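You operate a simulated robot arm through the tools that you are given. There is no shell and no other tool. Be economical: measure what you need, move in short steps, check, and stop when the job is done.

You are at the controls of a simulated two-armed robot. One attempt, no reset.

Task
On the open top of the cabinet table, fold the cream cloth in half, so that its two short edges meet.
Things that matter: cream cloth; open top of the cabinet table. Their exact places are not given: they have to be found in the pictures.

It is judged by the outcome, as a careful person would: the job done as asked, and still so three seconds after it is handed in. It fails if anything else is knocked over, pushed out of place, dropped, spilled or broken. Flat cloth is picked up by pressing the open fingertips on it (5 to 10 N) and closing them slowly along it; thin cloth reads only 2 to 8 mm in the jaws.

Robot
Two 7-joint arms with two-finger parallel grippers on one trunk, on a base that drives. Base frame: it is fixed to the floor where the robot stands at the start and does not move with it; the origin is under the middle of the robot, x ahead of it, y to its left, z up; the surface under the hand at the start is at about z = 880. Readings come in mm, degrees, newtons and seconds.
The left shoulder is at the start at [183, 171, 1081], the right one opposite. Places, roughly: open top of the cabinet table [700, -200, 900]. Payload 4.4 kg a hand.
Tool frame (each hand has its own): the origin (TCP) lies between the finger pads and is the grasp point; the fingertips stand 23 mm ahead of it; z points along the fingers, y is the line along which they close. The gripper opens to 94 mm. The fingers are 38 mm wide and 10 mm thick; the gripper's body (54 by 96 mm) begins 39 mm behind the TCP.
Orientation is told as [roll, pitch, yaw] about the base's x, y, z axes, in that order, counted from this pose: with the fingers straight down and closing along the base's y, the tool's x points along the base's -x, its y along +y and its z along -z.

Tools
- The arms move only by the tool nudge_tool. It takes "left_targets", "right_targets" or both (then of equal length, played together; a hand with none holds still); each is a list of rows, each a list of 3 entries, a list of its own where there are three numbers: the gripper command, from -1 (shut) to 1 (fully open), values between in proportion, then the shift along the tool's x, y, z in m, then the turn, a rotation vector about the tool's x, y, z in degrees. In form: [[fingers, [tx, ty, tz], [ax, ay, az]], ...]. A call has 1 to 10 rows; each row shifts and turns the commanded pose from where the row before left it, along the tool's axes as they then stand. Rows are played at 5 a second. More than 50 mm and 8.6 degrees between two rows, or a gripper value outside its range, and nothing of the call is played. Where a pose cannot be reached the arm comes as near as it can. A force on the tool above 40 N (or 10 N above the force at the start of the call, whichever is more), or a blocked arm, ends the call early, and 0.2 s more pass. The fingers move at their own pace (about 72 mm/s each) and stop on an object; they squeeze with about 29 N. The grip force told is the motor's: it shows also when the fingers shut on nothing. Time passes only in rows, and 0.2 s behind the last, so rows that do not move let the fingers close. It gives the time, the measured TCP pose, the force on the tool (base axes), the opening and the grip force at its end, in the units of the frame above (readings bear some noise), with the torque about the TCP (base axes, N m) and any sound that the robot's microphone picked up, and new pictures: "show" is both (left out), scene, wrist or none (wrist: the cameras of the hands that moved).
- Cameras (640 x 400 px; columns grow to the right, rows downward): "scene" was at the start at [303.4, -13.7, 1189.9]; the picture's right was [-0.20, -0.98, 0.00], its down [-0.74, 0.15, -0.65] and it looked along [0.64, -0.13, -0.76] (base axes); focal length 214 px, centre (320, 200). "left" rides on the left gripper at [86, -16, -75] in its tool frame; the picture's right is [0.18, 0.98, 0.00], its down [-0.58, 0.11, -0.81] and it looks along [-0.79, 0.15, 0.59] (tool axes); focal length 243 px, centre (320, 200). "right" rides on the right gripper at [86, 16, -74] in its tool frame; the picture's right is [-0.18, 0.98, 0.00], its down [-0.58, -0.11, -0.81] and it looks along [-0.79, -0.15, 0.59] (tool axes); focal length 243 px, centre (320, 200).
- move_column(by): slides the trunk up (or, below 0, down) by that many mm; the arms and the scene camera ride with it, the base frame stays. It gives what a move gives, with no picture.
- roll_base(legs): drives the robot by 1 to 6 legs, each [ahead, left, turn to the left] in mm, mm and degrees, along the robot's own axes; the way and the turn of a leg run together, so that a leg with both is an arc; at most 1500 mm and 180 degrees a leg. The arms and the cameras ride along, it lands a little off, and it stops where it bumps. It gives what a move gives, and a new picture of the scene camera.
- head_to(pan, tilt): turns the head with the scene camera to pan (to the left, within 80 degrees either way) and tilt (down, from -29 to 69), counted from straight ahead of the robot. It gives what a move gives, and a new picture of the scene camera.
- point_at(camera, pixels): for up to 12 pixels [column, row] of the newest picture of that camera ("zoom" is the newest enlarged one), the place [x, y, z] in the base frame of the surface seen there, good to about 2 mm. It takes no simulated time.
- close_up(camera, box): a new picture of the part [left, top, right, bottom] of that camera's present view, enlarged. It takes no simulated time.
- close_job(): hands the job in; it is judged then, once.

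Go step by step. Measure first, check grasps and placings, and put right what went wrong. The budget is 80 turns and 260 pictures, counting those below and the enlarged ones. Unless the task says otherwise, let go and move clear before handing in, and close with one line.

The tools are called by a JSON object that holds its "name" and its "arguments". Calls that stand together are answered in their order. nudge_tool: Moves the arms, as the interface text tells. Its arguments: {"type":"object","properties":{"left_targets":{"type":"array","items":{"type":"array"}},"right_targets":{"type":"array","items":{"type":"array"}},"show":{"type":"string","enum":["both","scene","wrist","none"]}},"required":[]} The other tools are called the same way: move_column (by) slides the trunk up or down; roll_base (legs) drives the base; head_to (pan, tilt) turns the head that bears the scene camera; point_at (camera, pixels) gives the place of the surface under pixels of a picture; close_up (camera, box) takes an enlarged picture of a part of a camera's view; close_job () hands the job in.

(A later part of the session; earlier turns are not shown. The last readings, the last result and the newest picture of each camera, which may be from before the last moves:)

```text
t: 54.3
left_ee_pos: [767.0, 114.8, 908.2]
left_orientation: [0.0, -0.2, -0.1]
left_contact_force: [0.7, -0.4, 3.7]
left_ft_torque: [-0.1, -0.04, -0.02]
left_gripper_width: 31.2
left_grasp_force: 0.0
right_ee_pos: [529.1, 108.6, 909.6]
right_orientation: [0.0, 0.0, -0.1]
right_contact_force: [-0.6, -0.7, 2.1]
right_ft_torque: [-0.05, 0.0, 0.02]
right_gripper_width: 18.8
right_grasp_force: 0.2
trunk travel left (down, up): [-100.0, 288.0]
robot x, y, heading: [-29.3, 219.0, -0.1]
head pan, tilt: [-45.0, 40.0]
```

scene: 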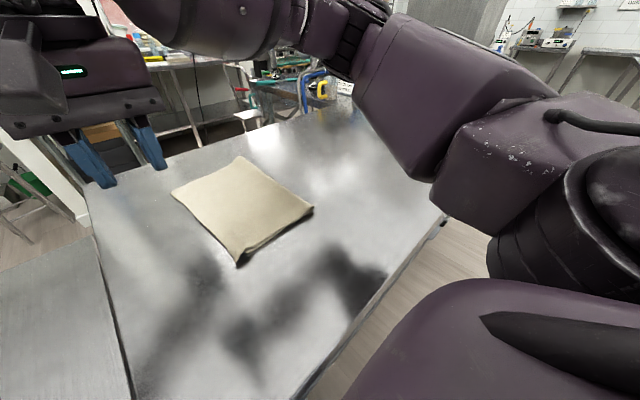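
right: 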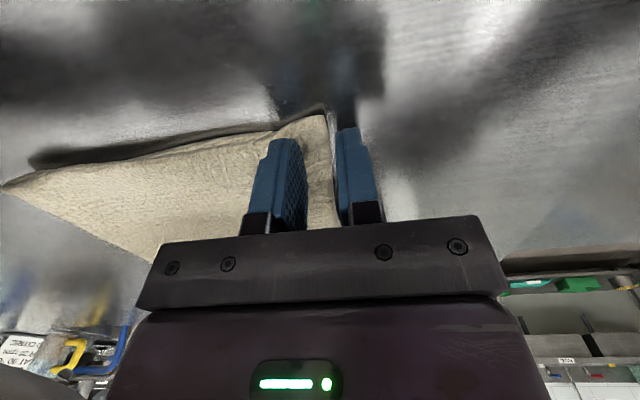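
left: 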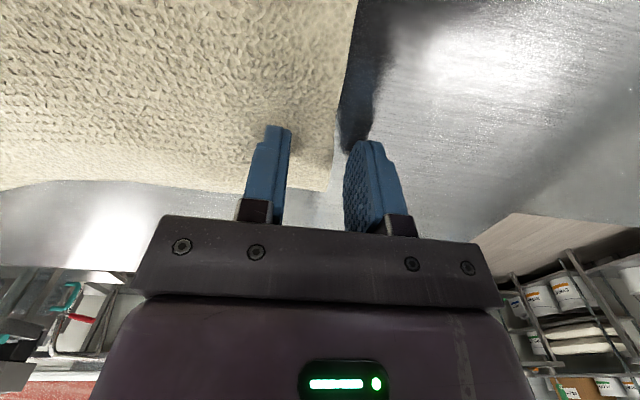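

Straddling well, with light contact. I'll press and close as before, then lift.

{"name": "nudge_tool", "arguments": {"left_targets": [[-0.34, [0, 0, 0.0015], [0, 0, 0]], [-0.47, [0, -0.003, 0], [0, 0, 0]], [-0.6, [0, -0.003, 0], [0, 0, 0]], [-0.73, [0, -0.003, 0], [0, 0, 0]], [-0.86, [0, -0.003, 0], [0, 0, 0]], [-1, [0, -0.0015, 0], [0, 0, 0]], [-1, [0, 0, 0], [0, 0, 0]], [-1, [0, 0, 0], [0, 0, 0]]], "right_targets": [[-0.6, [0, 0, 0.002], [0, 0, 0]], [-0.68, [0, -0.0018, 0], [0, 0, 0]], [-0.76, [0, -0.0018, 0], [0, 0, 0]], [-0.84, [0, -0.0018, 0], [0, 0, 0]], [-0.92, [0, -0.0018, 0], [0, 0, 0]], [-1, [0, -0.001, 0], [0, 0, 0]], [-1, [0, 0, 0], [0, 0, 0]], [-1, [0, 0, 0], [0, 0, 0]]], "show": "none"}}

{"name": "nudge_tool", "arguments": {"left_targets": [[-1, [0, 0, -0.015], [0, 0, 0]], [-1, [0, -0.015, -0.025], [0, 0, 0]], [-1, [0, -0.025, -0.025], [0, 0, 0]], [-1, [0, -0.03, -0.02], [0, 0, 0]], [-1, [0, 0, 0], [0, 0, 0]]], "right_targets": [[-1, [0, 0, -0.015], [0, 0, 0]], [-1, [0, -0.015, -0.025], [0, 0, 0]], [-1, [0, -0.025, -0.025], [0, 0, 0]], [-1, [0, -0.03, -0.02], [0, 0, 0]], [-1, [0, 0, 0], [0, 0, 0]]]}}

```text
t: 56.1
left_ee_pos: [767.6, 100.9, 907.2]
left_orientation: [0.0, 0.0, 0.0]
left_contact_force: [0.5, 2.2, 12.9]
left_ft_torque: [0.0, -0.11, 0.02]
left_gripper_width: 3.2
left_grasp_force: 29.0
right_ee_pos: [527.3, 99.7, 909.3]
right_orientation: [0.0, -0.2, 0.0]
right_contact_force: [0.4, 0.5, 2.8]
right_ft_torque: [-0.02, -0.03, 0.02]
right_gripper_width: 0.0
right_grasp_force: 28.9
trunk travel left (down, up): [-100.0, 288.0]
robot x, y, heading: [-32.1, 221.1, -0.4]
head pan, tilt: [-45.0, 40.0]
```

```text
t: 57.5
left_ee_pos: [808.6, 97.4, 990.9]
left_orientation: [-0.5, 0.2, 5.9]
left_contact_force: [-0.6, -0.1, -0.4]
left_ft_torque: [0.01, 0.02, -0.06]
left_gripper_width: 3.2
left_grasp_force: 29.7
right_ee_pos: [528.1, 31.5, 991.9]
right_orientation: [-0.1, 0.0, 0.0]
right_contact_force: [0.4, 0.6, 0.2]
right_ft_torque: [-0.02, -0.04, 0.0]
right_gripper_width: 0.0
right_grasp_force: 29.0
trunk travel left (down, up): [-100.0, 288.0]
robot x, y, heading: [-34.0, 222.7, -0.0]
head pan, tilt: [-45.0, 40.0]
stopped in row 5 (left hand): the arm was blocked; the commanded pose is now the measured one
```

scene: 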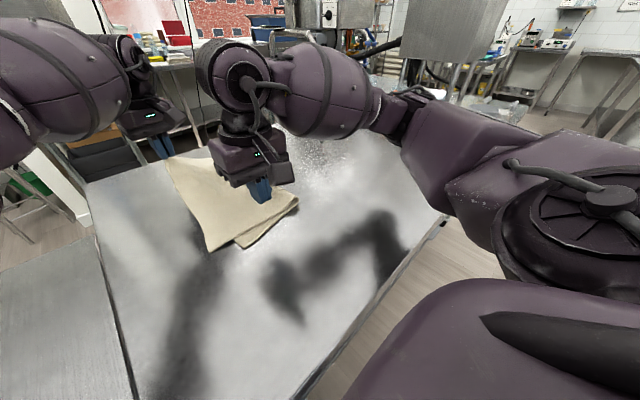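
right: 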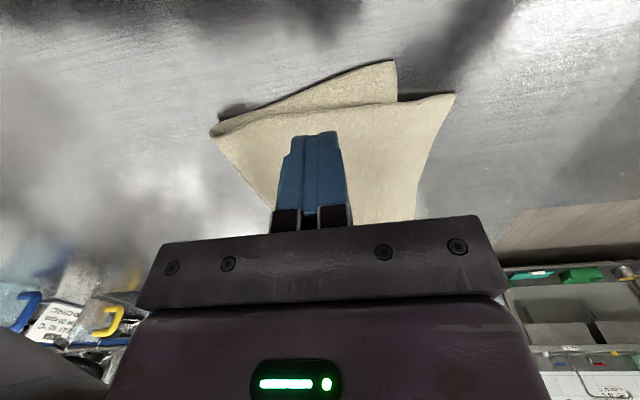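
left: 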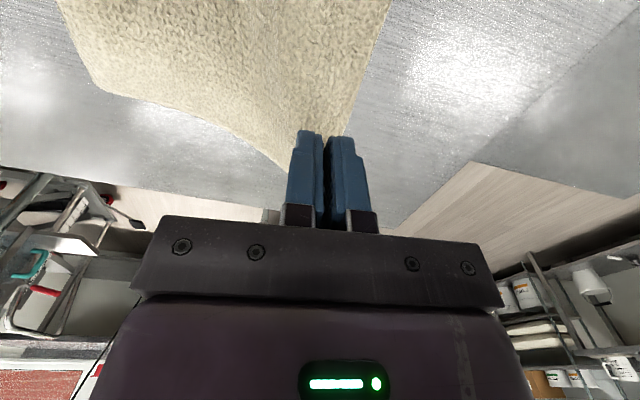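

The right pinch slipped (0 mm), and the left arm got blocked when moving -y. I'll return the left hand to its pinch place, still holding, and bring the right hand back over the near corner.

{"name": "nudge_tool", "arguments": {"left_targets": [[-1, [0, 0, 0], [0, 0, 0]], [-1, [0, 0, 0], [0, 0, 0]], [-1, [0, 0, 0], [0.5, 0, 5.9]], [-1, [0.02, 0.002, 0.01], [0, 0, 0]], [-1, [0.02, 0.002, 0.02], [0, 0, 0]], [-1, [0, 0, 0.02], [0, 0, 0]], [-1, [0, 0, 0], [0, 0, 0]]], "right_targets": [[-1, [0, 0.03, 0], [0, 0, 0]], [-0.6, [0, 0.03, 0], [0, 0, 0]], [-0.6, [0, 0.015, 0], [0, 0, 0]], [-0.6, [0, 0, 0], [0, 0, 0]], [-0.6, [0, 0, 0], [0, 0, 0]], [-0.6, [0, 0, 0], [0, 0, 0]], [-0.6, [0, 0, 0], [0, 0, 0]]]}}

```text
t: 59.1
left_ee_pos: [762.3, 90.7, 941.0]
left_orientation: [-0.8, 0.1, -0.8]
left_contact_force: [0.2, 0.1, 0.0]
left_ft_torque: [-0.03, 0.02, 0.01]
left_gripper_width: 3.0
left_grasp_force: 28.6
right_ee_pos: [528.4, 105.5, 991.5]
right_orientation: [-0.1, 0.0, -0.2]
right_contact_force: [-1.2, -0.3, -0.4]
right_ft_torque: [0.01, -0.01, 0.02]
right_gripper_width: 18.8
right_grasp_force: 0.3
trunk travel left (down, up): [-100.0, 288.0]
robot x, y, heading: [-29.9, 218.6, 0.1]
head pan, tilt: [-45.0, 40.0]
```

scene: 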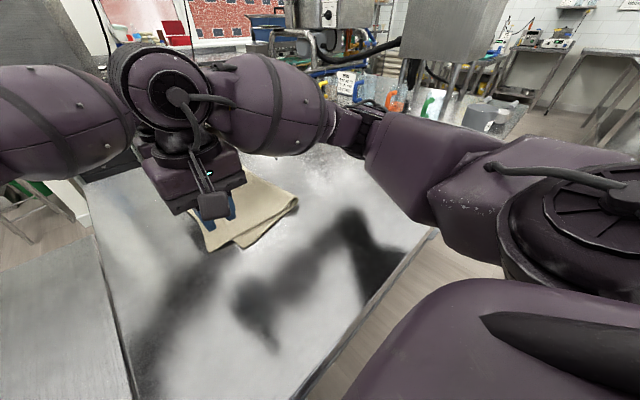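
right: 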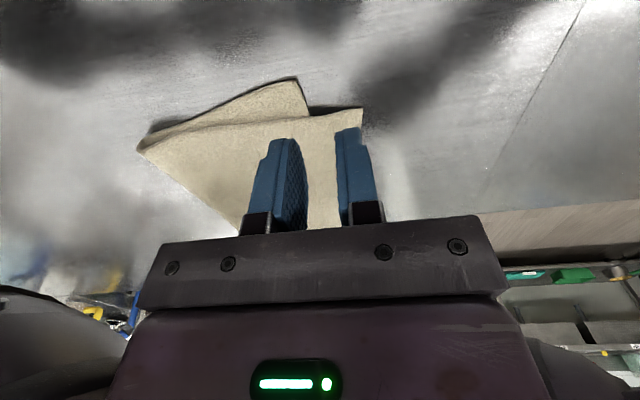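
left: 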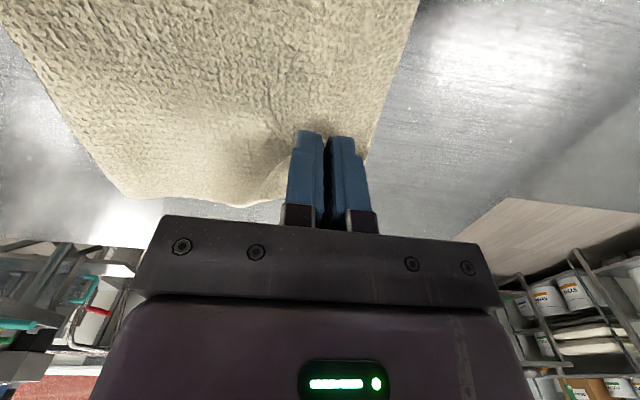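

{"name": "point_at", "arguments": {"camera": "right", "pixels": [[361, 112], [307, 105], [298, 82], [280, 100], [140, 150], [300, 128], [385, 205]]}}

{"name": "close_up", "arguments": {"camera": "right", "box": [120, 60, 420, 240]}}

{"name": "close_up", "arguments": {"camera": "left", "box": [0, 0, 440, 240]}}

```text
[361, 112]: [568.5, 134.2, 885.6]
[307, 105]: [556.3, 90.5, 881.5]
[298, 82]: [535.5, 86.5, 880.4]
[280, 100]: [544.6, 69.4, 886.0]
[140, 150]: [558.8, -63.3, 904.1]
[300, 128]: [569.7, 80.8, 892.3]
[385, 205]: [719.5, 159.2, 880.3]
```

```text
2.13 times, centred on (270, 150) of right
```

zoom: 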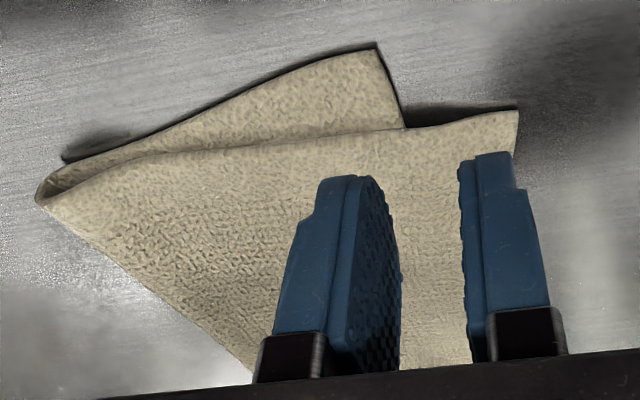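

```text
1.45 times, centred on (220, 120) of left
```

zoom: 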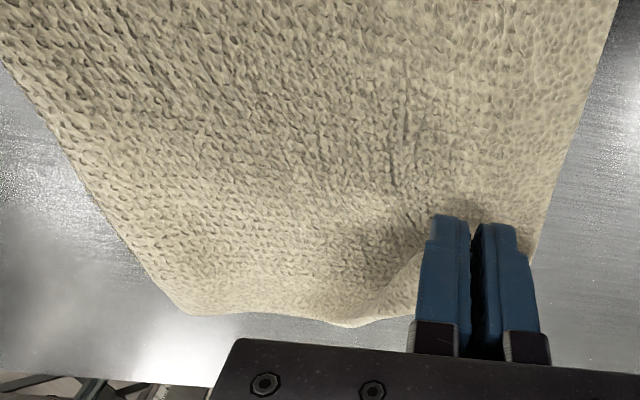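

{"name": "point_at", "arguments": {"camera": "left", "pixels": [[366, 150], [390, 80], [415, 10], [240, 203], [125, 192], [60, 100], [10, 30], [270, 195]]}}

{"name": "head_to", "arguments": {"pan": -25, "tilt": 50}}

```text
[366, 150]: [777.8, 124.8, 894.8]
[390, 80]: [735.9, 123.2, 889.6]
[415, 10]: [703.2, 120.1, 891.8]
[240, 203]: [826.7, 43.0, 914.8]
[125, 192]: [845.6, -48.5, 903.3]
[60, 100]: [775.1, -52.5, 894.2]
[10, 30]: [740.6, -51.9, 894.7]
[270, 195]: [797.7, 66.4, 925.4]
```

```text
t: 59.9
left_ee_pos: [762.4, 92.0, 940.0]
left_orientation: [-0.7, 0.0, -0.8]
left_contact_force: [0.6, 0.1, 0.5]
left_ft_torque: [-0.01, 0.03, 0.0]
left_gripper_width: 3.1
left_grasp_force: 29.3
right_ee_pos: [528.6, 103.6, 991.3]
right_orientation: [0.1, 0.0, 0.0]
right_contact_force: [0.7, 0.2, 0.6]
right_ft_torque: [-0.02, -0.01, 0.02]
right_gripper_width: 18.9
right_grasp_force: 0.1
trunk travel left (down, up): [-100.0, 288.0]
robot x, y, heading: [-26.1, 224.6, -0.2]
head pan, tilt: [-25.0, 50.0]
```

scene: 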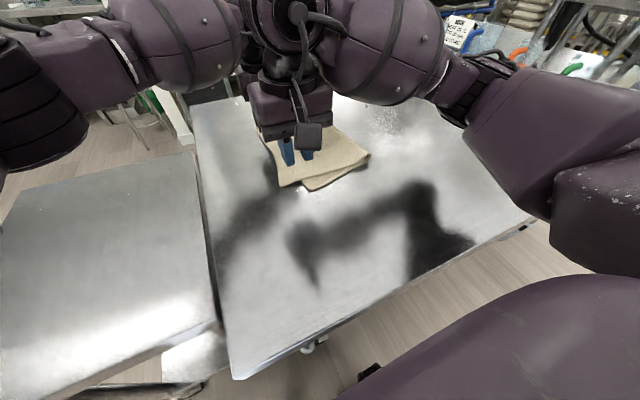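

The folded cloth as a whole was pulled about 40 mm forward, with the near corners now at x≈535–568. Driving the base 40 mm ahead restores the geometry and undoes the buckle at the left hand.

{"name": "roll_base", "arguments": {"legs": [[40, 0, 0]]}}

{"name": "nudge_tool", "arguments": {"right_targets": [[-0.2, [0, 0.02, 0], [0, 0, 0]], [-0.2, [-0.01, 0, 0], [0, 0, 0]]], "left_targets": [[-1, [0, 0.01, 0], [0, 0, 0]], [-1, [0, 0, 0], [0, 0, 0]]], "show": "wrist"}}

{"name": "close_up", "arguments": {"camera": "right", "box": [120, 40, 420, 240]}}

```text
t: 60.8
left_ee_pos: [801.6, 90.9, 939.6]
left_orientation: [-0.6, 0.2, -0.8]
left_contact_force: [-0.4, 0.8, -0.4]
left_ft_torque: [0.04, 0.0, -0.01]
left_gripper_width: 2.9
left_grasp_force: 29.4
right_ee_pos: [567.2, 105.1, 993.1]
right_orientation: [0.0, 0.1, 0.1]
right_contact_force: [-0.3, -0.2, -0.8]
right_ft_torque: [0.0, 0.0, -0.02]
right_gripper_width: 18.7
right_grasp_force: 0.1
trunk travel left (down, up): [-100.0, 288.0]
robot x, y, heading: [10.9, 218.8, -0.0]
head pan, tilt: [-25.0, 50.0]
```

scene: 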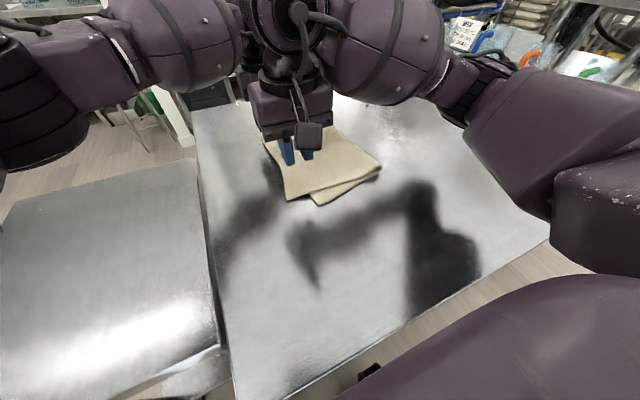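

```text
t: 61.4
left_ee_pos: [801.8, 99.7, 939.6]
left_orientation: [-0.8, 0.2, -0.8]
left_contact_force: [0.3, 0.3, -0.2]
left_ft_torque: [0.02, -0.02, -0.01]
left_gripper_width: 2.8
left_grasp_force: 28.8
right_ee_pos: [577.7, 123.8, 992.1]
right_orientation: [0.0, 0.0, -0.1]
right_contact_force: [-0.4, -0.1, -0.1]
right_ft_torque: [0.0, -0.01, 0.0]
right_gripper_width: 37.5
right_grasp_force: 0.0
trunk travel left (down, up): [-100.0, 288.0]
robot x, y, heading: [10.5, 219.2, -0.2]
head pan, tilt: [-25.0, 50.0]
```

right: 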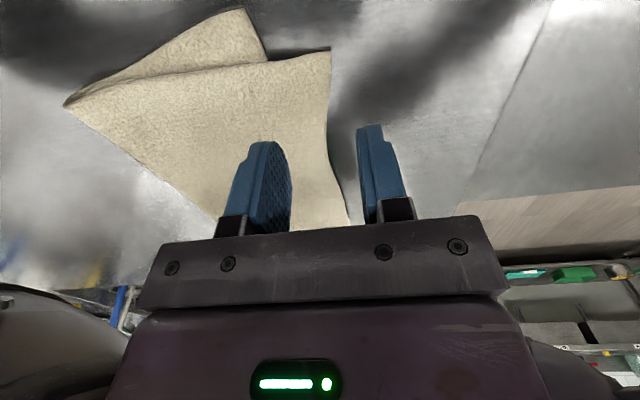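
left: 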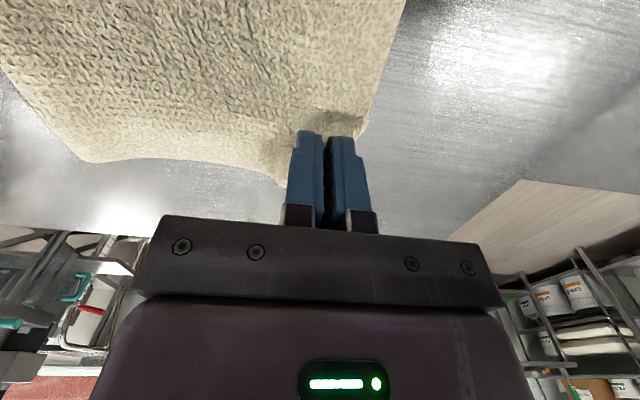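

```text
2.00 times, centred on (270, 140) of right
```

zoom: 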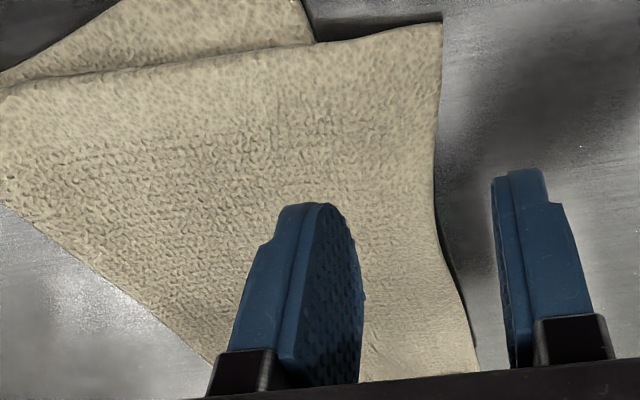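

{"name": "point_at", "arguments": {"camera": "right", "pixels": [[328, 54], [327, 90], [328, 140], [335, 180], [266, 58], [245, 12], [70, 104], [330, 120]]}}

```text
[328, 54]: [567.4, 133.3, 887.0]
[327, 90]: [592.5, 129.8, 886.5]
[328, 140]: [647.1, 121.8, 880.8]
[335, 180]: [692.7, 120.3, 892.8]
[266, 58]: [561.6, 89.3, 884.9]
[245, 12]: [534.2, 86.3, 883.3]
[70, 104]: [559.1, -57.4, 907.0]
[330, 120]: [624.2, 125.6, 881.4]
```

{"name": "nudge_tool", "arguments": {"right_targets": [[-0.36, [-0.017, -0.004, 0], [0, 0, 0]], [-0.36, [0, 0, 0.03], [0, 0, 0]], [-0.36, [0, 0, 0.03], [0, 0, 0]], [-0.36, [0, 0, 0.02], [0, 0, 0]], [-0.36, [0, 0, 0.005], [0, 0, 0]], [-0.36, [0, 0, 0.001], [0, 0, 0]], [-0.36, [0, 0, 0], [0, 0, 0]]], "show": "wrist"}}

```text
t: 63.0
left_ee_pos: [801.5, 100.4, 941.6]
left_orientation: [-0.6, 0.1, -0.7]
left_contact_force: [0.6, 0.3, 0.4]
left_ft_torque: [-0.02, 0.0, 0.01]
left_gripper_width: 2.9
left_grasp_force: 28.8
right_ee_pos: [594.4, 122.3, 908.0]
right_orientation: [0.0, -0.2, 0.0]
right_contact_force: [2.6, -2.4, 14.1]
right_ft_torque: [-0.39, -0.12, -0.01]
right_gripper_width: 30.8
right_grasp_force: 0.9
trunk travel left (down, up): [-100.0, 288.0]
robot x, y, heading: [5.8, 217.4, -0.3]
head pan, tilt: [-25.0, 50.0]
```

right: 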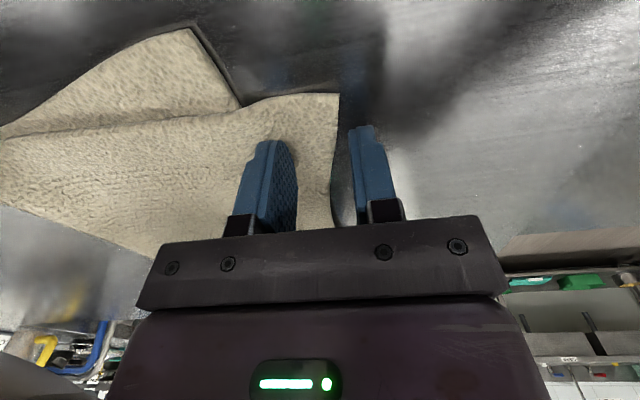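

{"name": "nudge_tool", "arguments": {"right_targets": [[-0.36, [0, 0, 0], [0, 0, 0]], [-0.48, [0, -0.0028, 0], [0, 0, 0]], [-0.6, [0, -0.0028, 0], [0, 0, 0]], [-0.72, [0, -0.0028, 0], [0, 0, 0]], [-0.85, [0, -0.0028, 0], [0, 0, 0]], [-1, [0, -0.002, 0], [0, 0, 0]], [-1, [0, 0, 0], [0, 0, 0]], [-1, [0, 0, 0], [0, 0, 0]], [-1, [0, 0, -0.015], [0, 0, 0]], [-1, [0, 0, -0.015], [0, 0, 0]]], "show": "wrist"}}

```text
t: 65.2
left_ee_pos: [802.0, 101.3, 940.1]
left_orientation: [-0.7, 0.0, -0.9]
left_contact_force: [-0.4, -0.4, -0.3]
left_ft_torque: [0.05, -0.01, -0.03]
left_gripper_width: 3.3
left_grasp_force: 29.1
right_ee_pos: [594.8, 107.3, 936.0]
right_orientation: [0.1, 0.0, 0.0]
right_contact_force: [-0.2, -0.1, -0.2]
right_ft_torque: [0.01, 0.0, -0.07]
right_gripper_width: 2.6
right_grasp_force: 29.2
trunk travel left (down, up): [-100.0, 288.0]
robot x, y, heading: [7.4, 221.8, -0.1]
head pan, tilt: [-25.0, 50.0]
```

right: 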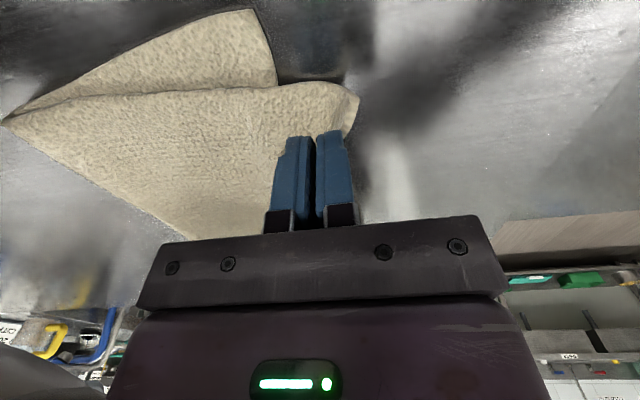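

Both corners are held. The bottom layer is slightly skewed, so I'll unfold by carrying the edge back right, straighten it, and refold more accurately.

{"name": "nudge_tool", "arguments": {"left_targets": [[-1, [0, 0, -0.015], [0, 0, 0.8]], [-1, [0, 0, -0.02], [0, 0, 0]], [-1, [0, 0, -0.02], [0, 0, 0]], [-1, [0, 0, 0], [0, 0, 0]]], "right_targets": [[-1, [0.01, 0, -0.015], [0, 0, 0]], [-1, [0.01, -0.003, -0.02], [0, 0, 0]], [-1, [0, -0.003, -0.02], [0, 0, 0]], [-1, [0, 0, 0], [0, 0, 0]]], "show": "none"}}

{"name": "roll_base", "arguments": {"legs": [[0, -100, 0]]}}

{"name": "roll_base", "arguments": {"legs": [[0, -100, 0]]}}

```text
t: 66.2
left_ee_pos: [801.1, 101.2, 993.4]
left_orientation: [-0.8, 0.3, -1.5]
left_contact_force: [0.3, -0.5, -0.2]
left_ft_torque: [0.02, 0.03, -0.02]
left_gripper_width: 2.9
left_grasp_force: 29.1
right_ee_pos: [576.4, 101.5, 992.2]
right_orientation: [0.0, 0.2, 0.0]
right_contact_force: [0.8, -0.6, -0.2]
right_ft_torque: [-0.04, 0.0, 0.0]
right_gripper_width: 2.7
right_grasp_force: 29.1
trunk travel left (down, up): [-100.0, 288.0]
robot x, y, heading: [7.2, 216.5, 0.1]
head pan, tilt: [-25.0, 50.0]
```

```text
t: 67.7
left_ee_pos: [800.7, 1.7, 994.0]
left_orientation: [-0.7, 0.1, -1.6]
left_contact_force: [-0.7, 0.0, 0.2]
left_ft_torque: [0.05, 0.02, 0.01]
left_gripper_width: 3.0
left_grasp_force: 28.7
right_ee_pos: [576.4, 1.8, 991.1]
right_orientation: [0.1, 0.0, 0.0]
right_contact_force: [-0.4, -1.4, -0.1]
right_ft_torque: [0.02, -0.03, 0.0]
right_gripper_width: 2.3
right_grasp_force: 28.9
trunk travel left (down, up): [-100.0, 288.0]
robot x, y, heading: [12.3, 123.7, -0.1]
head pan, tilt: [-25.0, 50.0]
```

scene: 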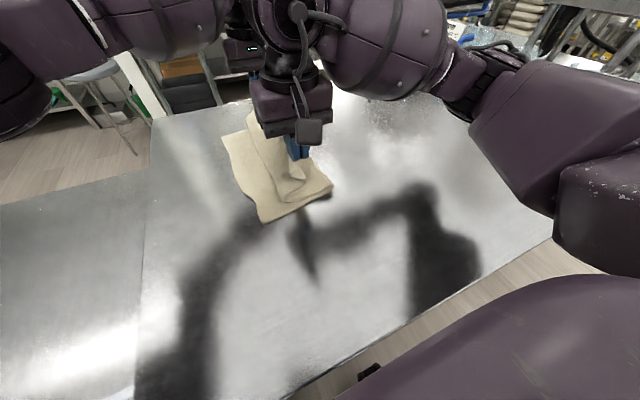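

```text
t: 69.3
left_ee_pos: [801.9, -96.9, 993.0]
left_orientation: [-0.8, 0.0, -1.6]
left_contact_force: [-1.1, -1.7, 0.4]
left_ft_torque: [0.05, 0.05, 0.02]
left_gripper_width: 3.2
left_grasp_force: 29.5
right_ee_pos: [574.3, -97.8, 991.5]
right_orientation: [0.0, 0.0, 0.0]
right_contact_force: [0.2, -0.6, -0.3]
right_ft_torque: [0.0, -0.01, -0.01]
right_gripper_width: 2.6
right_grasp_force: 28.9
trunk travel left (down, up): [-100.0, 288.0]
robot x, y, heading: [11.7, 19.3, -0.0]
head pan, tilt: [-25.0, 50.0]
```

scene: 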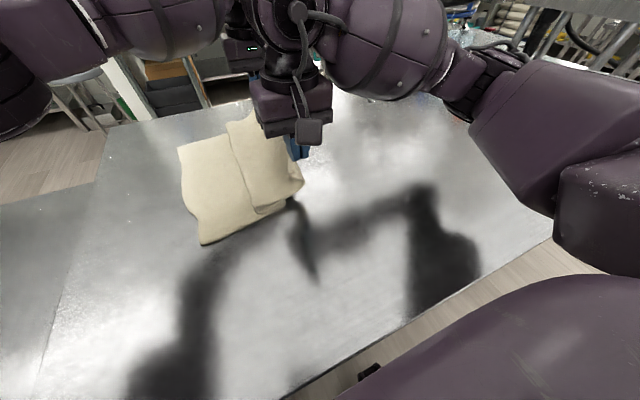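

{"name": "roll_base", "arguments": {"legs": [[0, -110, 0]]}}

{"name": "nudge_tool", "arguments": {"left_targets": [[-1, [0, 0, 0.02], [-0.8, 0, -1.6]], [-1, [0, 0, 0.02], [0, 0, 0]], [-1, [0, 0, 0], [0, 0, 0]]], "right_targets": [[-1, [0, 0, 0.02], [0, 0, 0]], [-1, [0, 0, 0.02], [0, 0, 0]], [-1, [0, 0, 0], [0, 0, 0]]], "show": "scene"}}

{"name": "head_to", "arguments": {"pan": 0, "tilt": 48}}

```text
t: 70.9
left_ee_pos: [801.9, -205.8, 993.7]
left_orientation: [-0.7, 0.1, -1.6]
left_contact_force: [0.6, -0.8, 0.2]
left_ft_torque: [0.06, -0.01, 0.01]
left_gripper_width: 3.1
left_grasp_force: 29.3
right_ee_pos: [575.0, -207.7, 990.3]
right_orientation: [0.0, 0.0, 0.1]
right_contact_force: [0.1, -0.5, -0.2]
right_ft_torque: [-0.01, -0.01, -0.03]
right_gripper_width: 2.5
right_grasp_force: 28.8
trunk travel left (down, up): [-100.0, 288.0]
robot x, y, heading: [8.6, -87.2, -0.2]
head pan, tilt: [-25.0, 50.0]
```

scene: 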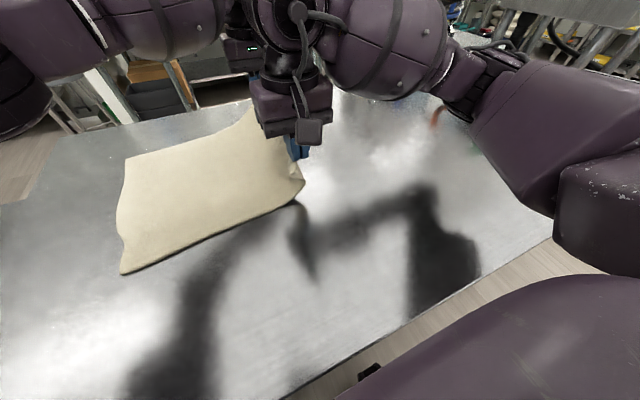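

```text
t: 71.7
left_ee_pos: [801.7, -205.8, 954.9]
left_orientation: [0.1, 0.1, -0.1]
left_contact_force: [-0.3, 0.9, -1.1]
left_ft_torque: [0.01, -0.01, 0.03]
left_gripper_width: 2.8
left_grasp_force: 29.2
right_ee_pos: [576.0, -207.3, 951.9]
right_orientation: [0.0, -0.1, -0.1]
right_contact_force: [0.5, 0.2, -0.2]
right_ft_torque: [-0.03, 0.01, -0.03]
right_gripper_width: 2.5
right_grasp_force: 28.9
trunk travel left (down, up): [-100.0, 288.0]
robot x, y, heading: [6.6, -84.6, -0.4]
head pan, tilt: [-25.0, 50.0]
```

scene: 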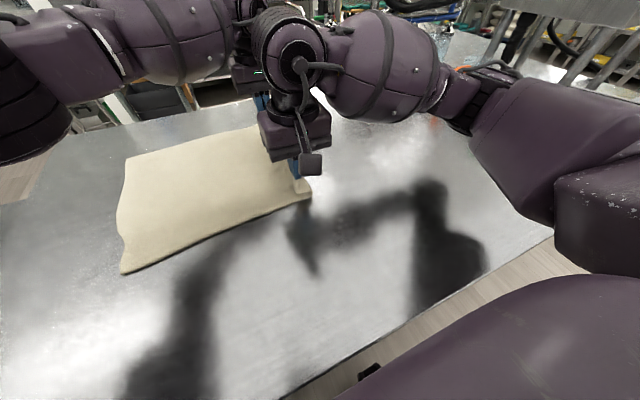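

```text
t: 72.6
left_ee_pos: [802.5, -205.4, 953.1]
left_orientation: [0.2, 0.1, 0.0]
left_contact_force: [-0.3, 0.1, -0.1]
left_ft_torque: [-0.01, 0.03, 0.01]
left_gripper_width: 3.2
left_grasp_force: 29.3
right_ee_pos: [576.2, -207.6, 951.0]
right_orientation: [0.0, 0.1, -0.1]
right_contact_force: [-0.1, -0.4, -0.2]
right_ft_torque: [0.01, 0.03, -0.03]
right_gripper_width: 2.4
right_grasp_force: 29.1
trunk travel left (down, up): [-100.0, 288.0]
robot x, y, heading: [12.1, -85.6, -0.1]
head pan, tilt: [0.0, 48.0]
```

scene: 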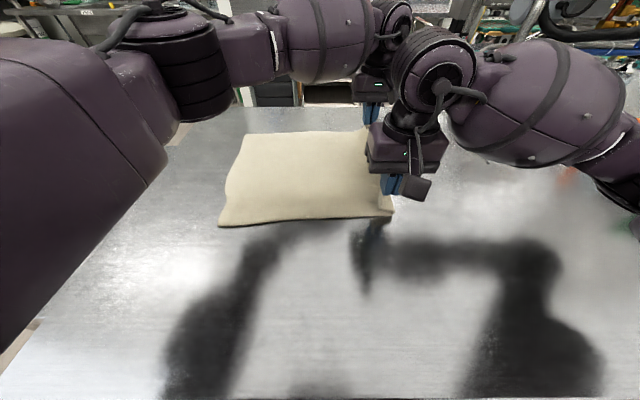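

{"name": "point_at", "arguments": {"camera": "scene", "pixels": [[221, 222], [228, 180], [245, 136], [300, 216], [310, 133], [350, 214], [388, 211], [340, 180]]}}

{"name": "close_up", "arguments": {"camera": "scene", "box": [200, 100, 440, 240]}}

```text
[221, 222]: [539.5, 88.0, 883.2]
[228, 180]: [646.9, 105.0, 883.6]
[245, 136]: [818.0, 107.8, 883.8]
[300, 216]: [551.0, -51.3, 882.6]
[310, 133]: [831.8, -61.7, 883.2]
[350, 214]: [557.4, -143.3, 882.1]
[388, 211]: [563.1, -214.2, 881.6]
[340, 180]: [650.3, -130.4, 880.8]
```

```text
2.67 times, centred on (320, 170) of scene
```

zoom: 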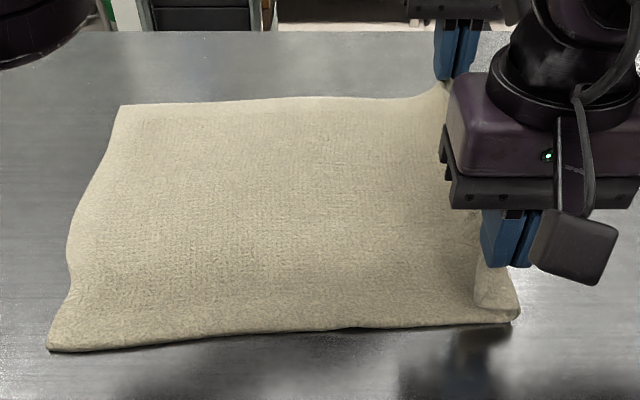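

The cloth is open again but rotated about 4°. Pulling the held edge gently right at low height should straighten it.

{"name": "nudge_tool", "arguments": {"left_targets": [[-1, [0, 0, 0.015], [0, 0, 0]], [-1, [0, 0, 0.013], [0, 0, 0]], [-1, [0, 0, 0], [0, 0, 0]]], "right_targets": [[-1, [0, 0, 0.015], [0, 0, 0]], [-1, [0, 0, 0.011], [0, 0, 0]], [-1, [0, 0, 0], [0, 0, 0]]], "show": "none"}}

{"name": "roll_base", "arguments": {"legs": [[0, -110, 0]]}}

{"name": "close_up", "arguments": {"camera": "scene", "box": [120, 90, 440, 260]}}

```text
t: 73.4
left_ee_pos: [801.0, -206.2, 925.4]
left_orientation: [0.2, 0.1, -0.1]
left_contact_force: [-0.3, 0.2, 0.5]
left_ft_torque: [-0.03, 0.03, -0.01]
left_gripper_width: 2.8
left_grasp_force: 29.1
right_ee_pos: [575.4, -206.6, 925.2]
right_orientation: [0.0, -0.1, 0.0]
right_contact_force: [0.2, -0.7, -0.1]
right_ft_torque: [-0.01, -0.01, -0.06]
right_gripper_width: 2.7
right_grasp_force: 29.7
trunk travel left (down, up): [-100.0, 288.0]
robot x, y, heading: [10.8, -89.6, 0.1]
head pan, tilt: [0.0, 48.0]
```

```text
t: 75.0
left_ee_pos: [801.7, -317.7, 926.6]
left_orientation: [0.1, 0.1, 0.0]
left_contact_force: [-0.2, 1.3, 0.9]
left_ft_torque: [0.02, 0.05, 0.01]
left_gripper_width: 3.1
left_grasp_force: 28.8
right_ee_pos: [576.2, -316.4, 924.9]
right_orientation: [0.1, 0.1, -0.1]
right_contact_force: [0.8, -0.1, -0.1]
right_ft_torque: [0.03, 0.0, -0.03]
right_gripper_width: 2.4
right_grasp_force: 29.2
trunk travel left (down, up): [-100.0, 288.0]
robot x, y, heading: [5.6, -197.3, 0.0]
head pan, tilt: [0.0, 48.0]
```

scene: 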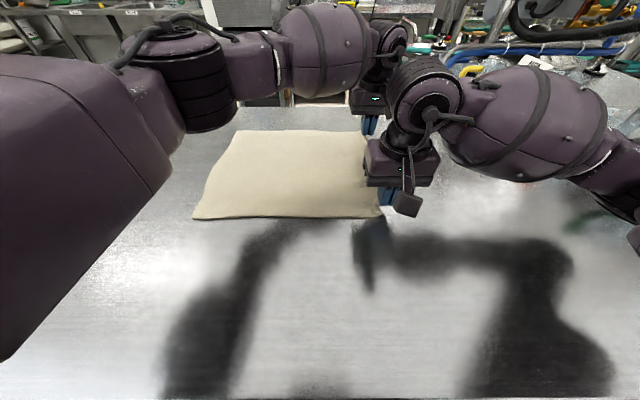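

```text
2.00 times, centred on (280, 175) of scene
```

zoom: 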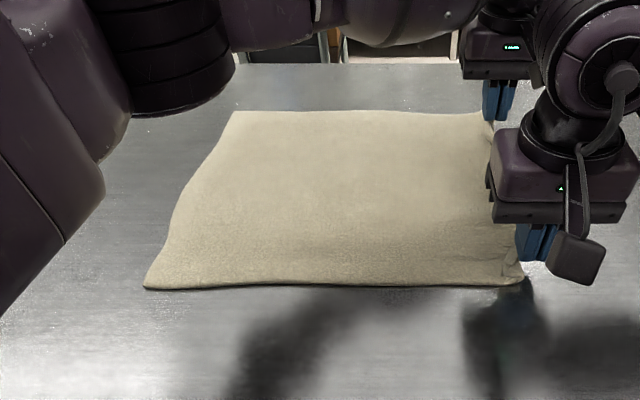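

{"name": "point_at", "arguments": {"camera": "scene", "pixels": [[196, 216], [213, 180], [237, 134], [280, 215], [300, 133], [340, 215], [376, 214]]}}

{"name": "close_up", "arguments": {"camera": "right", "box": [180, 60, 420, 230]}}

```text
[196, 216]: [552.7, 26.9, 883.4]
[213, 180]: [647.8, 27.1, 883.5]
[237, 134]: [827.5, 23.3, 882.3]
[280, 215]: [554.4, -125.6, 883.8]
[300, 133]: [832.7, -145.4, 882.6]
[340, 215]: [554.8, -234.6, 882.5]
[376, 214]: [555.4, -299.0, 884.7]
```

```text
2.35 times, centred on (300, 145) of right
```

zoom: 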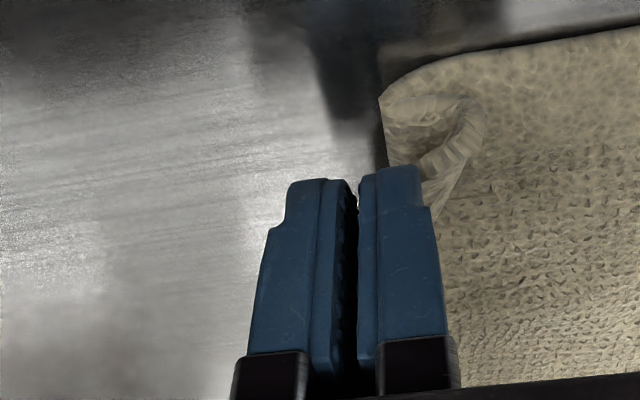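

The cloth is now straight: left edge at y≈25, long edges along y. I'll refold with less pull so the fold sits at y≈-155 and the tips land at y≈3.

{"name": "roll_base", "arguments": {"legs": [[0, 50, 0]]}}

{"name": "nudge_tool", "arguments": {"left_targets": [[-1, [0, 0, -0.025], [0, 0, 0]], [-1, [0, 0, -0.025], [0, 0, 0]], [-1, [0, 0, -0.025], [0, 0, 0]], [-1, [0, 0, 0], [0, 0, 0]]], "right_targets": [[-1, [0, 0, -0.025], [0, 0, 0]], [-1, [0, 0, -0.025], [0, 0, 0]], [-1, [0, 0, -0.025], [0, 0, 0]], [-1, [0, 0, 0], [0, 0, 0]]], "show": "none"}}

{"name": "roll_base", "arguments": {"legs": [[0, 60, 0]]}}

{"name": "nudge_tool", "arguments": {"left_targets": [[-1, [0, 0, -0.02], [0, 0, 0]], [-1, [0, 0, -0.02], [0, 0, 0]], [-1, [0, 0, 0], [0, 0, 0]]], "right_targets": [[-1, [0, 0, -0.02], [0, 0, 0]], [-1, [0, 0, -0.02], [0, 0, 0]], [-1, [0, 0, 0], [0, 0, 0]]], "show": "none"}}

{"name": "roll_base", "arguments": {"legs": [[0, 110, 0]]}}

```text
t: 76.1
left_ee_pos: [801.4, -265.2, 925.6]
left_orientation: [0.1, 0.1, -0.1]
left_contact_force: [0.5, 0.7, 0.4]
left_ft_torque: [0.0, 0.01, 0.01]
left_gripper_width: 3.1
left_grasp_force: 29.9
right_ee_pos: [575.4, -266.2, 924.2]
right_orientation: [0.0, 0.0, -0.2]
right_contact_force: [-0.3, -0.7, -0.2]
right_ft_torque: [-0.03, 0.01, -0.01]
right_gripper_width: 2.7
right_grasp_force: 29.3
trunk travel left (down, up): [-100.0, 288.0]
robot x, y, heading: [14.1, -149.5, -0.4]
head pan, tilt: [0.0, 48.0]
```

scene: 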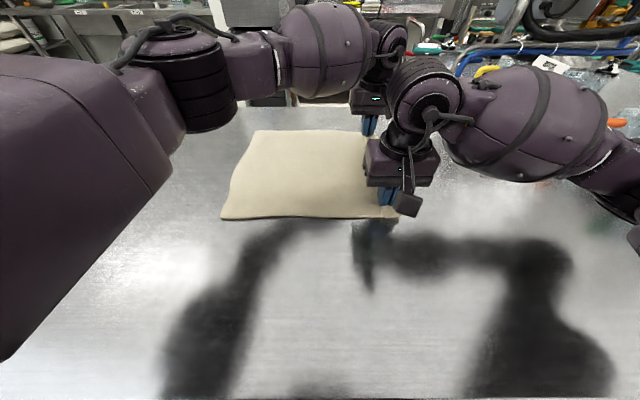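

```text
t: 77.1
left_ee_pos: [802.5, -266.4, 1000.0]
left_orientation: [0.3, 0.3, 0.0]
left_contact_force: [-0.7, -0.1, 0.0]
left_ft_torque: [-0.01, 0.05, 0.0]
left_gripper_width: 2.8
left_grasp_force: 28.6
right_ee_pos: [575.5, -267.5, 1000.0]
right_orientation: [0.0, 0.1, -0.2]
right_contact_force: [0.3, 0.2, -0.3]
right_ft_torque: [-0.03, -0.01, 0.02]
right_gripper_width: 2.6
right_grasp_force: 29.0
trunk travel left (down, up): [-100.0, 288.0]
robot x, y, heading: [9.7, -149.2, -0.1]
head pan, tilt: [0.0, 48.0]
```

```text
t: 78.3
left_ee_pos: [801.0, -206.8, 1002.2]
left_orientation: [0.1, 0.2, 0.0]
left_contact_force: [0.2, -0.4, -0.9]
left_ft_torque: [0.03, 0.02, 0.01]
left_gripper_width: 3.0
left_grasp_force: 28.9
right_ee_pos: [575.9, -208.2, 1000.3]
right_orientation: [0.1, 0.0, -0.1]
right_contact_force: [-0.2, 1.0, 0.3]
right_ft_torque: [-0.03, -0.02, -0.03]
right_gripper_width: 2.5
right_grasp_force: 28.8
trunk travel left (down, up): [-100.0, 288.0]
robot x, y, heading: [8.6, -86.8, -0.4]
head pan, tilt: [0.0, 48.0]
```

scene: 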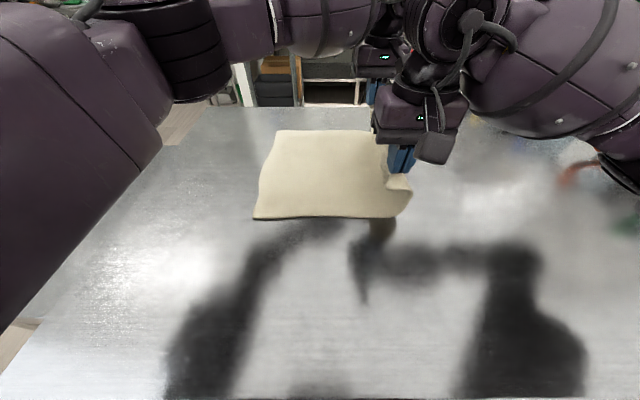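

```text
t: 79.1
left_ee_pos: [803.0, -208.1, 1039.6]
left_orientation: [0.2, 0.3, 0.0]
left_contact_force: [0.4, -0.1, -0.2]
left_ft_torque: [0.01, 0.02, -0.02]
left_gripper_width: 3.4
left_grasp_force: 29.4
right_ee_pos: [576.5, -207.3, 1040.9]
right_orientation: [0.0, 0.1, -0.1]
right_contact_force: [1.0, -1.0, -0.5]
right_ft_torque: [-0.03, 0.02, -0.04]
right_gripper_width: 2.6
right_grasp_force: 29.4
trunk travel left (down, up): [-100.0, 288.0]
robot x, y, heading: [6.8, -90.3, -0.1]
head pan, tilt: [0.0, 48.0]
```

```text
t: 80.8
left_ee_pos: [802.2, -97.1, 1041.0]
left_orientation: [0.1, 0.2, 0.0]
left_contact_force: [-0.3, -0.6, -0.1]
left_ft_torque: [0.02, 0.01, -0.01]
left_gripper_width: 3.2
left_grasp_force: 29.6
right_ee_pos: [575.9, -97.1, 1039.7]
right_orientation: [0.0, 0.0, 0.0]
right_contact_force: [0.1, -0.2, -0.5]
right_ft_torque: [0.01, 0.01, -0.03]
right_gripper_width: 2.5
right_grasp_force: 28.9
trunk travel left (down, up): [-100.0, 288.0]
robot x, y, heading: [11.4, 20.7, -0.2]
head pan, tilt: [0.0, 48.0]
```

scene: 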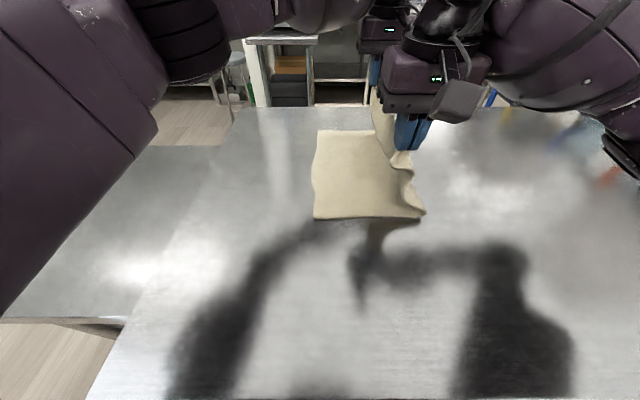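

{"name": "point_at", "arguments": {"camera": "scene", "pixels": [[316, 215], [315, 175], [321, 134], [421, 213], [412, 195], [405, 175]]}}

{"name": "nudge_tool", "arguments": {"left_targets": [[-1, [0, 0, 0.02], [0, 0, 0]], [-1, [0, 0, 0.02], [0, 0, 0]], [-1, [0, 0, 0.015], [0, 0, 0]], [-1, [0, 0, 0], [0, 0, 0]]], "right_targets": [[-1, [0, 0, 0.02], [0, 0, 0]], [-1, [0, 0, 0.02], [0, 0, 0]], [-1, [0, 0, 0.015], [0, 0, 0]], [-1, [0, 0, 0], [0, 0, 0]]], "show": "none"}}

{"name": "roll_base", "arguments": {"legs": [[0, 55, 0]]}}

```text
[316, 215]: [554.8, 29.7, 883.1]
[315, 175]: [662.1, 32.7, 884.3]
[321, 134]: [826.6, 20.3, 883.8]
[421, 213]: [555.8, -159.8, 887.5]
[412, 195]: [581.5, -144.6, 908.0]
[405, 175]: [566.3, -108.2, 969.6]
```

```text
t: 81.8
left_ee_pos: [802.2, -96.1, 985.9]
left_orientation: [0.1, 0.1, 0.1]
left_contact_force: [-0.8, -0.7, 0.1]
left_ft_torque: [0.02, 0.0, -0.03]
left_gripper_width: 3.1
left_grasp_force: 28.9
right_ee_pos: [575.4, -97.0, 984.8]
right_orientation: [-0.1, 0.1, 0.0]
right_contact_force: [0.4, 0.2, -0.2]
right_ft_torque: [0.04, 0.04, -0.02]
right_gripper_width: 2.7
right_grasp_force: 29.2
trunk travel left (down, up): [-100.0, 288.0]
robot x, y, heading: [9.8, 16.7, 0.2]
head pan, tilt: [0.0, 48.0]
```

```text
t: 82.9
left_ee_pos: [800.9, -41.7, 985.6]
left_orientation: [0.1, 0.3, 0.0]
left_contact_force: [-1.3, 1.2, -0.6]
left_ft_torque: [0.02, 0.02, -0.02]
left_gripper_width: 2.8
left_grasp_force: 29.3
right_ee_pos: [574.6, -41.8, 985.7]
right_orientation: [0.0, 0.1, 0.0]
right_contact_force: [0.1, -0.3, -0.5]
right_ft_torque: [-0.04, -0.01, -0.01]
right_gripper_width: 2.3
right_grasp_force: 29.1
trunk travel left (down, up): [-100.0, 288.0]
robot x, y, heading: [6.3, 79.0, 0.0]
head pan, tilt: [0.0, 48.0]
```

scene: 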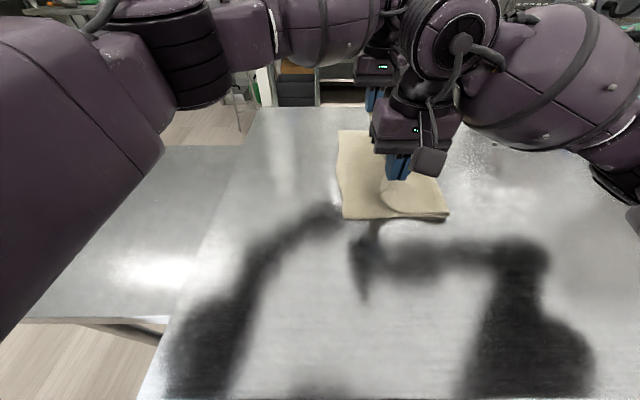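

{"name": "nudge_tool", "arguments": {"left_targets": [[-1, [0, 0, 0.02], [0, 0, 0]], [-1, [0, 0, 0.02], [0, 0, 0]], [-1, [0, 0, 0.005], [0, 0, 0]]], "right_targets": [[-1, [0, 0, 0.02], [0, 0, 0]], [-1, [0, 0, 0.02], [0, 0, 0]], [-1, [0, 0, 0.005], [0, 0, 0]]], "show": "none"}}

{"name": "roll_base", "arguments": {"legs": [[0, 40, 0]]}}

{"name": "nudge_tool", "arguments": {"left_targets": [[-1, [0, 0, 0.005], [0, 0, 0]], [-1, [0, 0, 0.005], [0, 0, 0]], [-1, [0, 0, 0], [0, 0, 0]]], "right_targets": [[-1, [0, 0, 0.005], [0, 0, 0]], [-1, [0, 0, 0.005], [0, 0, 0]], [-1, [0, 0, 0], [0, 0, 0]]]}}

{"name": "close_up", "arguments": {"camera": "right", "box": [180, 60, 480, 230]}}

```text
t: 83.7
left_ee_pos: [801.3, -41.7, 941.5]
left_orientation: [0.1, 0.1, -0.1]
left_contact_force: [0.2, 0.0, -0.6]
left_ft_torque: [-0.03, 0.04, 0.03]
left_gripper_width: 2.9
left_grasp_force: 29.0
right_ee_pos: [576.2, -41.8, 939.8]
right_orientation: [0.0, -0.1, 0.0]
right_contact_force: [0.6, -0.7, -1.1]
right_ft_torque: [0.0, -0.04, -0.02]
right_gripper_width: 2.6
right_grasp_force: 30.0
trunk travel left (down, up): [-100.0, 288.0]
robot x, y, heading: [9.2, 74.5, -0.1]
head pan, tilt: [0.0, 48.0]
```

```text
t: 84.8
left_ee_pos: [802.2, -1.5, 941.4]
left_orientation: [0.1, 0.2, -0.1]
left_contact_force: [0.0, 1.2, 0.1]
left_ft_torque: [0.03, -0.04, 0.03]
left_gripper_width: 3.0
left_grasp_force: 28.9
right_ee_pos: [575.3, -1.1, 940.3]
right_orientation: [0.0, 0.0, -0.1]
right_contact_force: [0.2, -0.4, 0.1]
right_ft_torque: [-0.03, 0.01, 0.0]
right_gripper_width: 2.6
right_grasp_force: 29.1
trunk travel left (down, up): [-100.0, 288.0]
robot x, y, heading: [6.9, 117.5, -0.2]
head pan, tilt: [0.0, 48.0]
```

scene: 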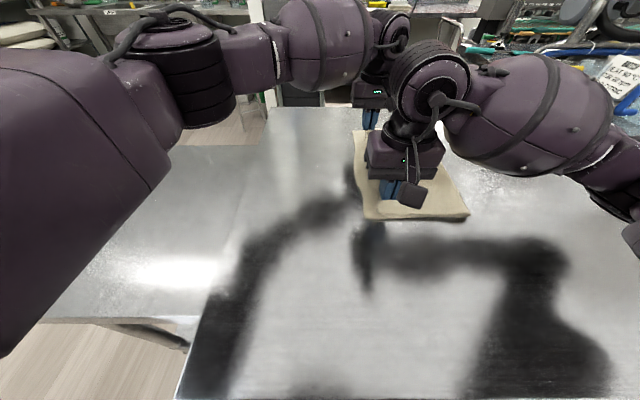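

```text
t: 85.6
left_ee_pos: [801.1, -1.8, 931.2]
left_orientation: [0.1, 0.1, 0.1]
left_contact_force: [-0.6, -0.4, -0.8]
left_ft_torque: [0.0, 0.04, 0.01]
left_gripper_width: 3.1
left_grasp_force: 28.8
right_ee_pos: [576.2, -1.7, 930.4]
right_orientation: [0.0, 0.0, 0.0]
right_contact_force: [0.4, 0.2, 0.3]
right_ft_torque: [-0.05, 0.0, 0.0]
right_gripper_width: 2.6
right_grasp_force: 29.3
trunk travel left (down, up): [-100.0, 288.0]
robot x, y, heading: [11.2, 117.6, -0.1]
head pan, tilt: [0.0, 48.0]
```

scene: 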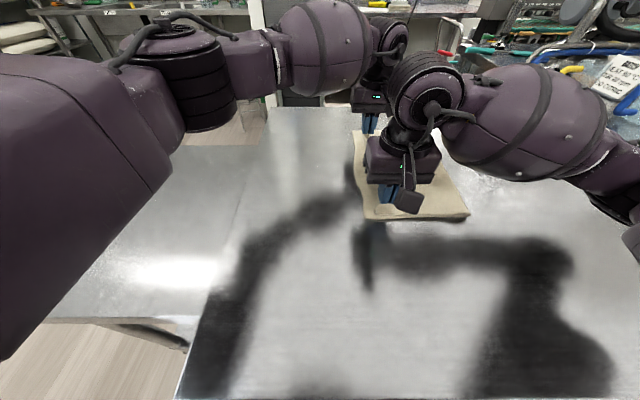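
right: 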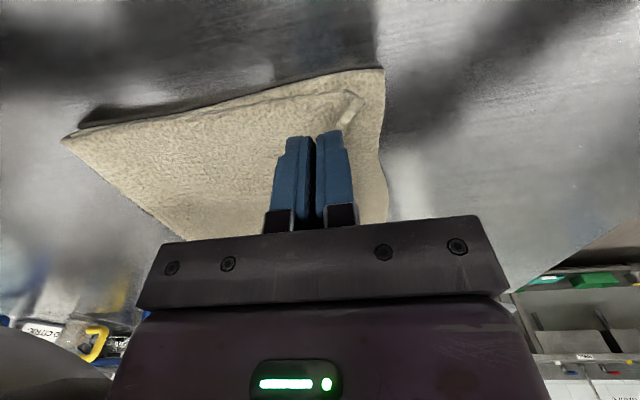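
left: 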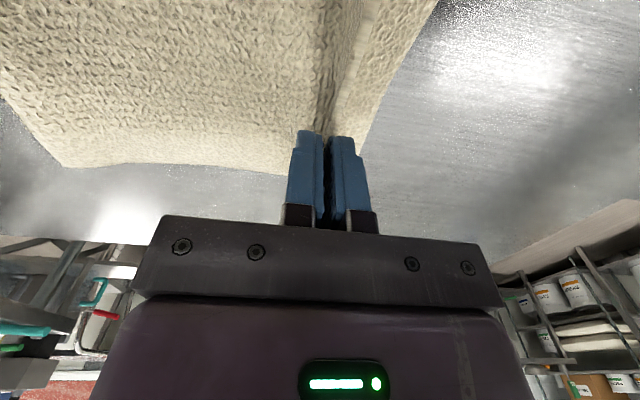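

```text
2.13 times, centred on (330, 145) of right
```

zoom: 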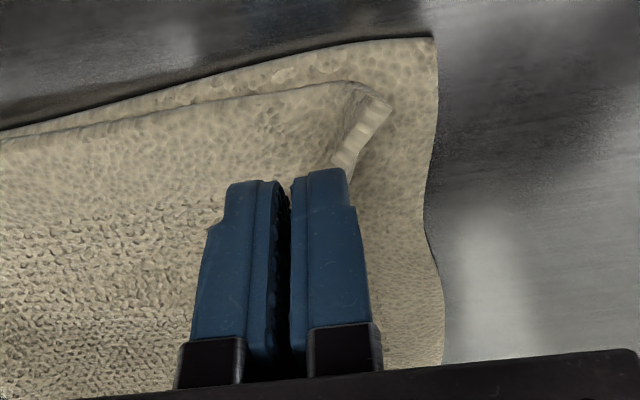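

Very clean: the top near corner shows at zoom (385,105), the bottom corner at (432,42). Measuring their gap.

{"name": "point_at", "arguments": {"camera": "zoom", "pixels": [[385, 107], [355, 150], [430, 44], [427, 140], [435, 220], [438, 320], [345, 88]]}}

{"name": "point_at", "arguments": {"camera": "left", "pixels": [[361, 148], [385, 95], [345, 125], [68, 163], [120, 162]]}}

{"name": "point_at", "arguments": {"camera": "right", "pixels": [[68, 138], [120, 180]]}}

```text
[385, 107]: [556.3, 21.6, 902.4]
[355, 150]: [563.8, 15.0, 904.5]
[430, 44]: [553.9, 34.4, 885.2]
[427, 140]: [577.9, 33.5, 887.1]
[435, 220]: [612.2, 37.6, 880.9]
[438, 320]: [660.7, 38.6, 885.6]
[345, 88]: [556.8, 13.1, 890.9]
```

```text
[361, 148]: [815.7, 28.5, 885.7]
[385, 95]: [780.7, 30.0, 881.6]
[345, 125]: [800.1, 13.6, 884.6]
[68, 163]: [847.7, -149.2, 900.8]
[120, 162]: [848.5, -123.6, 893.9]
```

```text
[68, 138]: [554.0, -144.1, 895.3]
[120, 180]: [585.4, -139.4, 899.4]
```

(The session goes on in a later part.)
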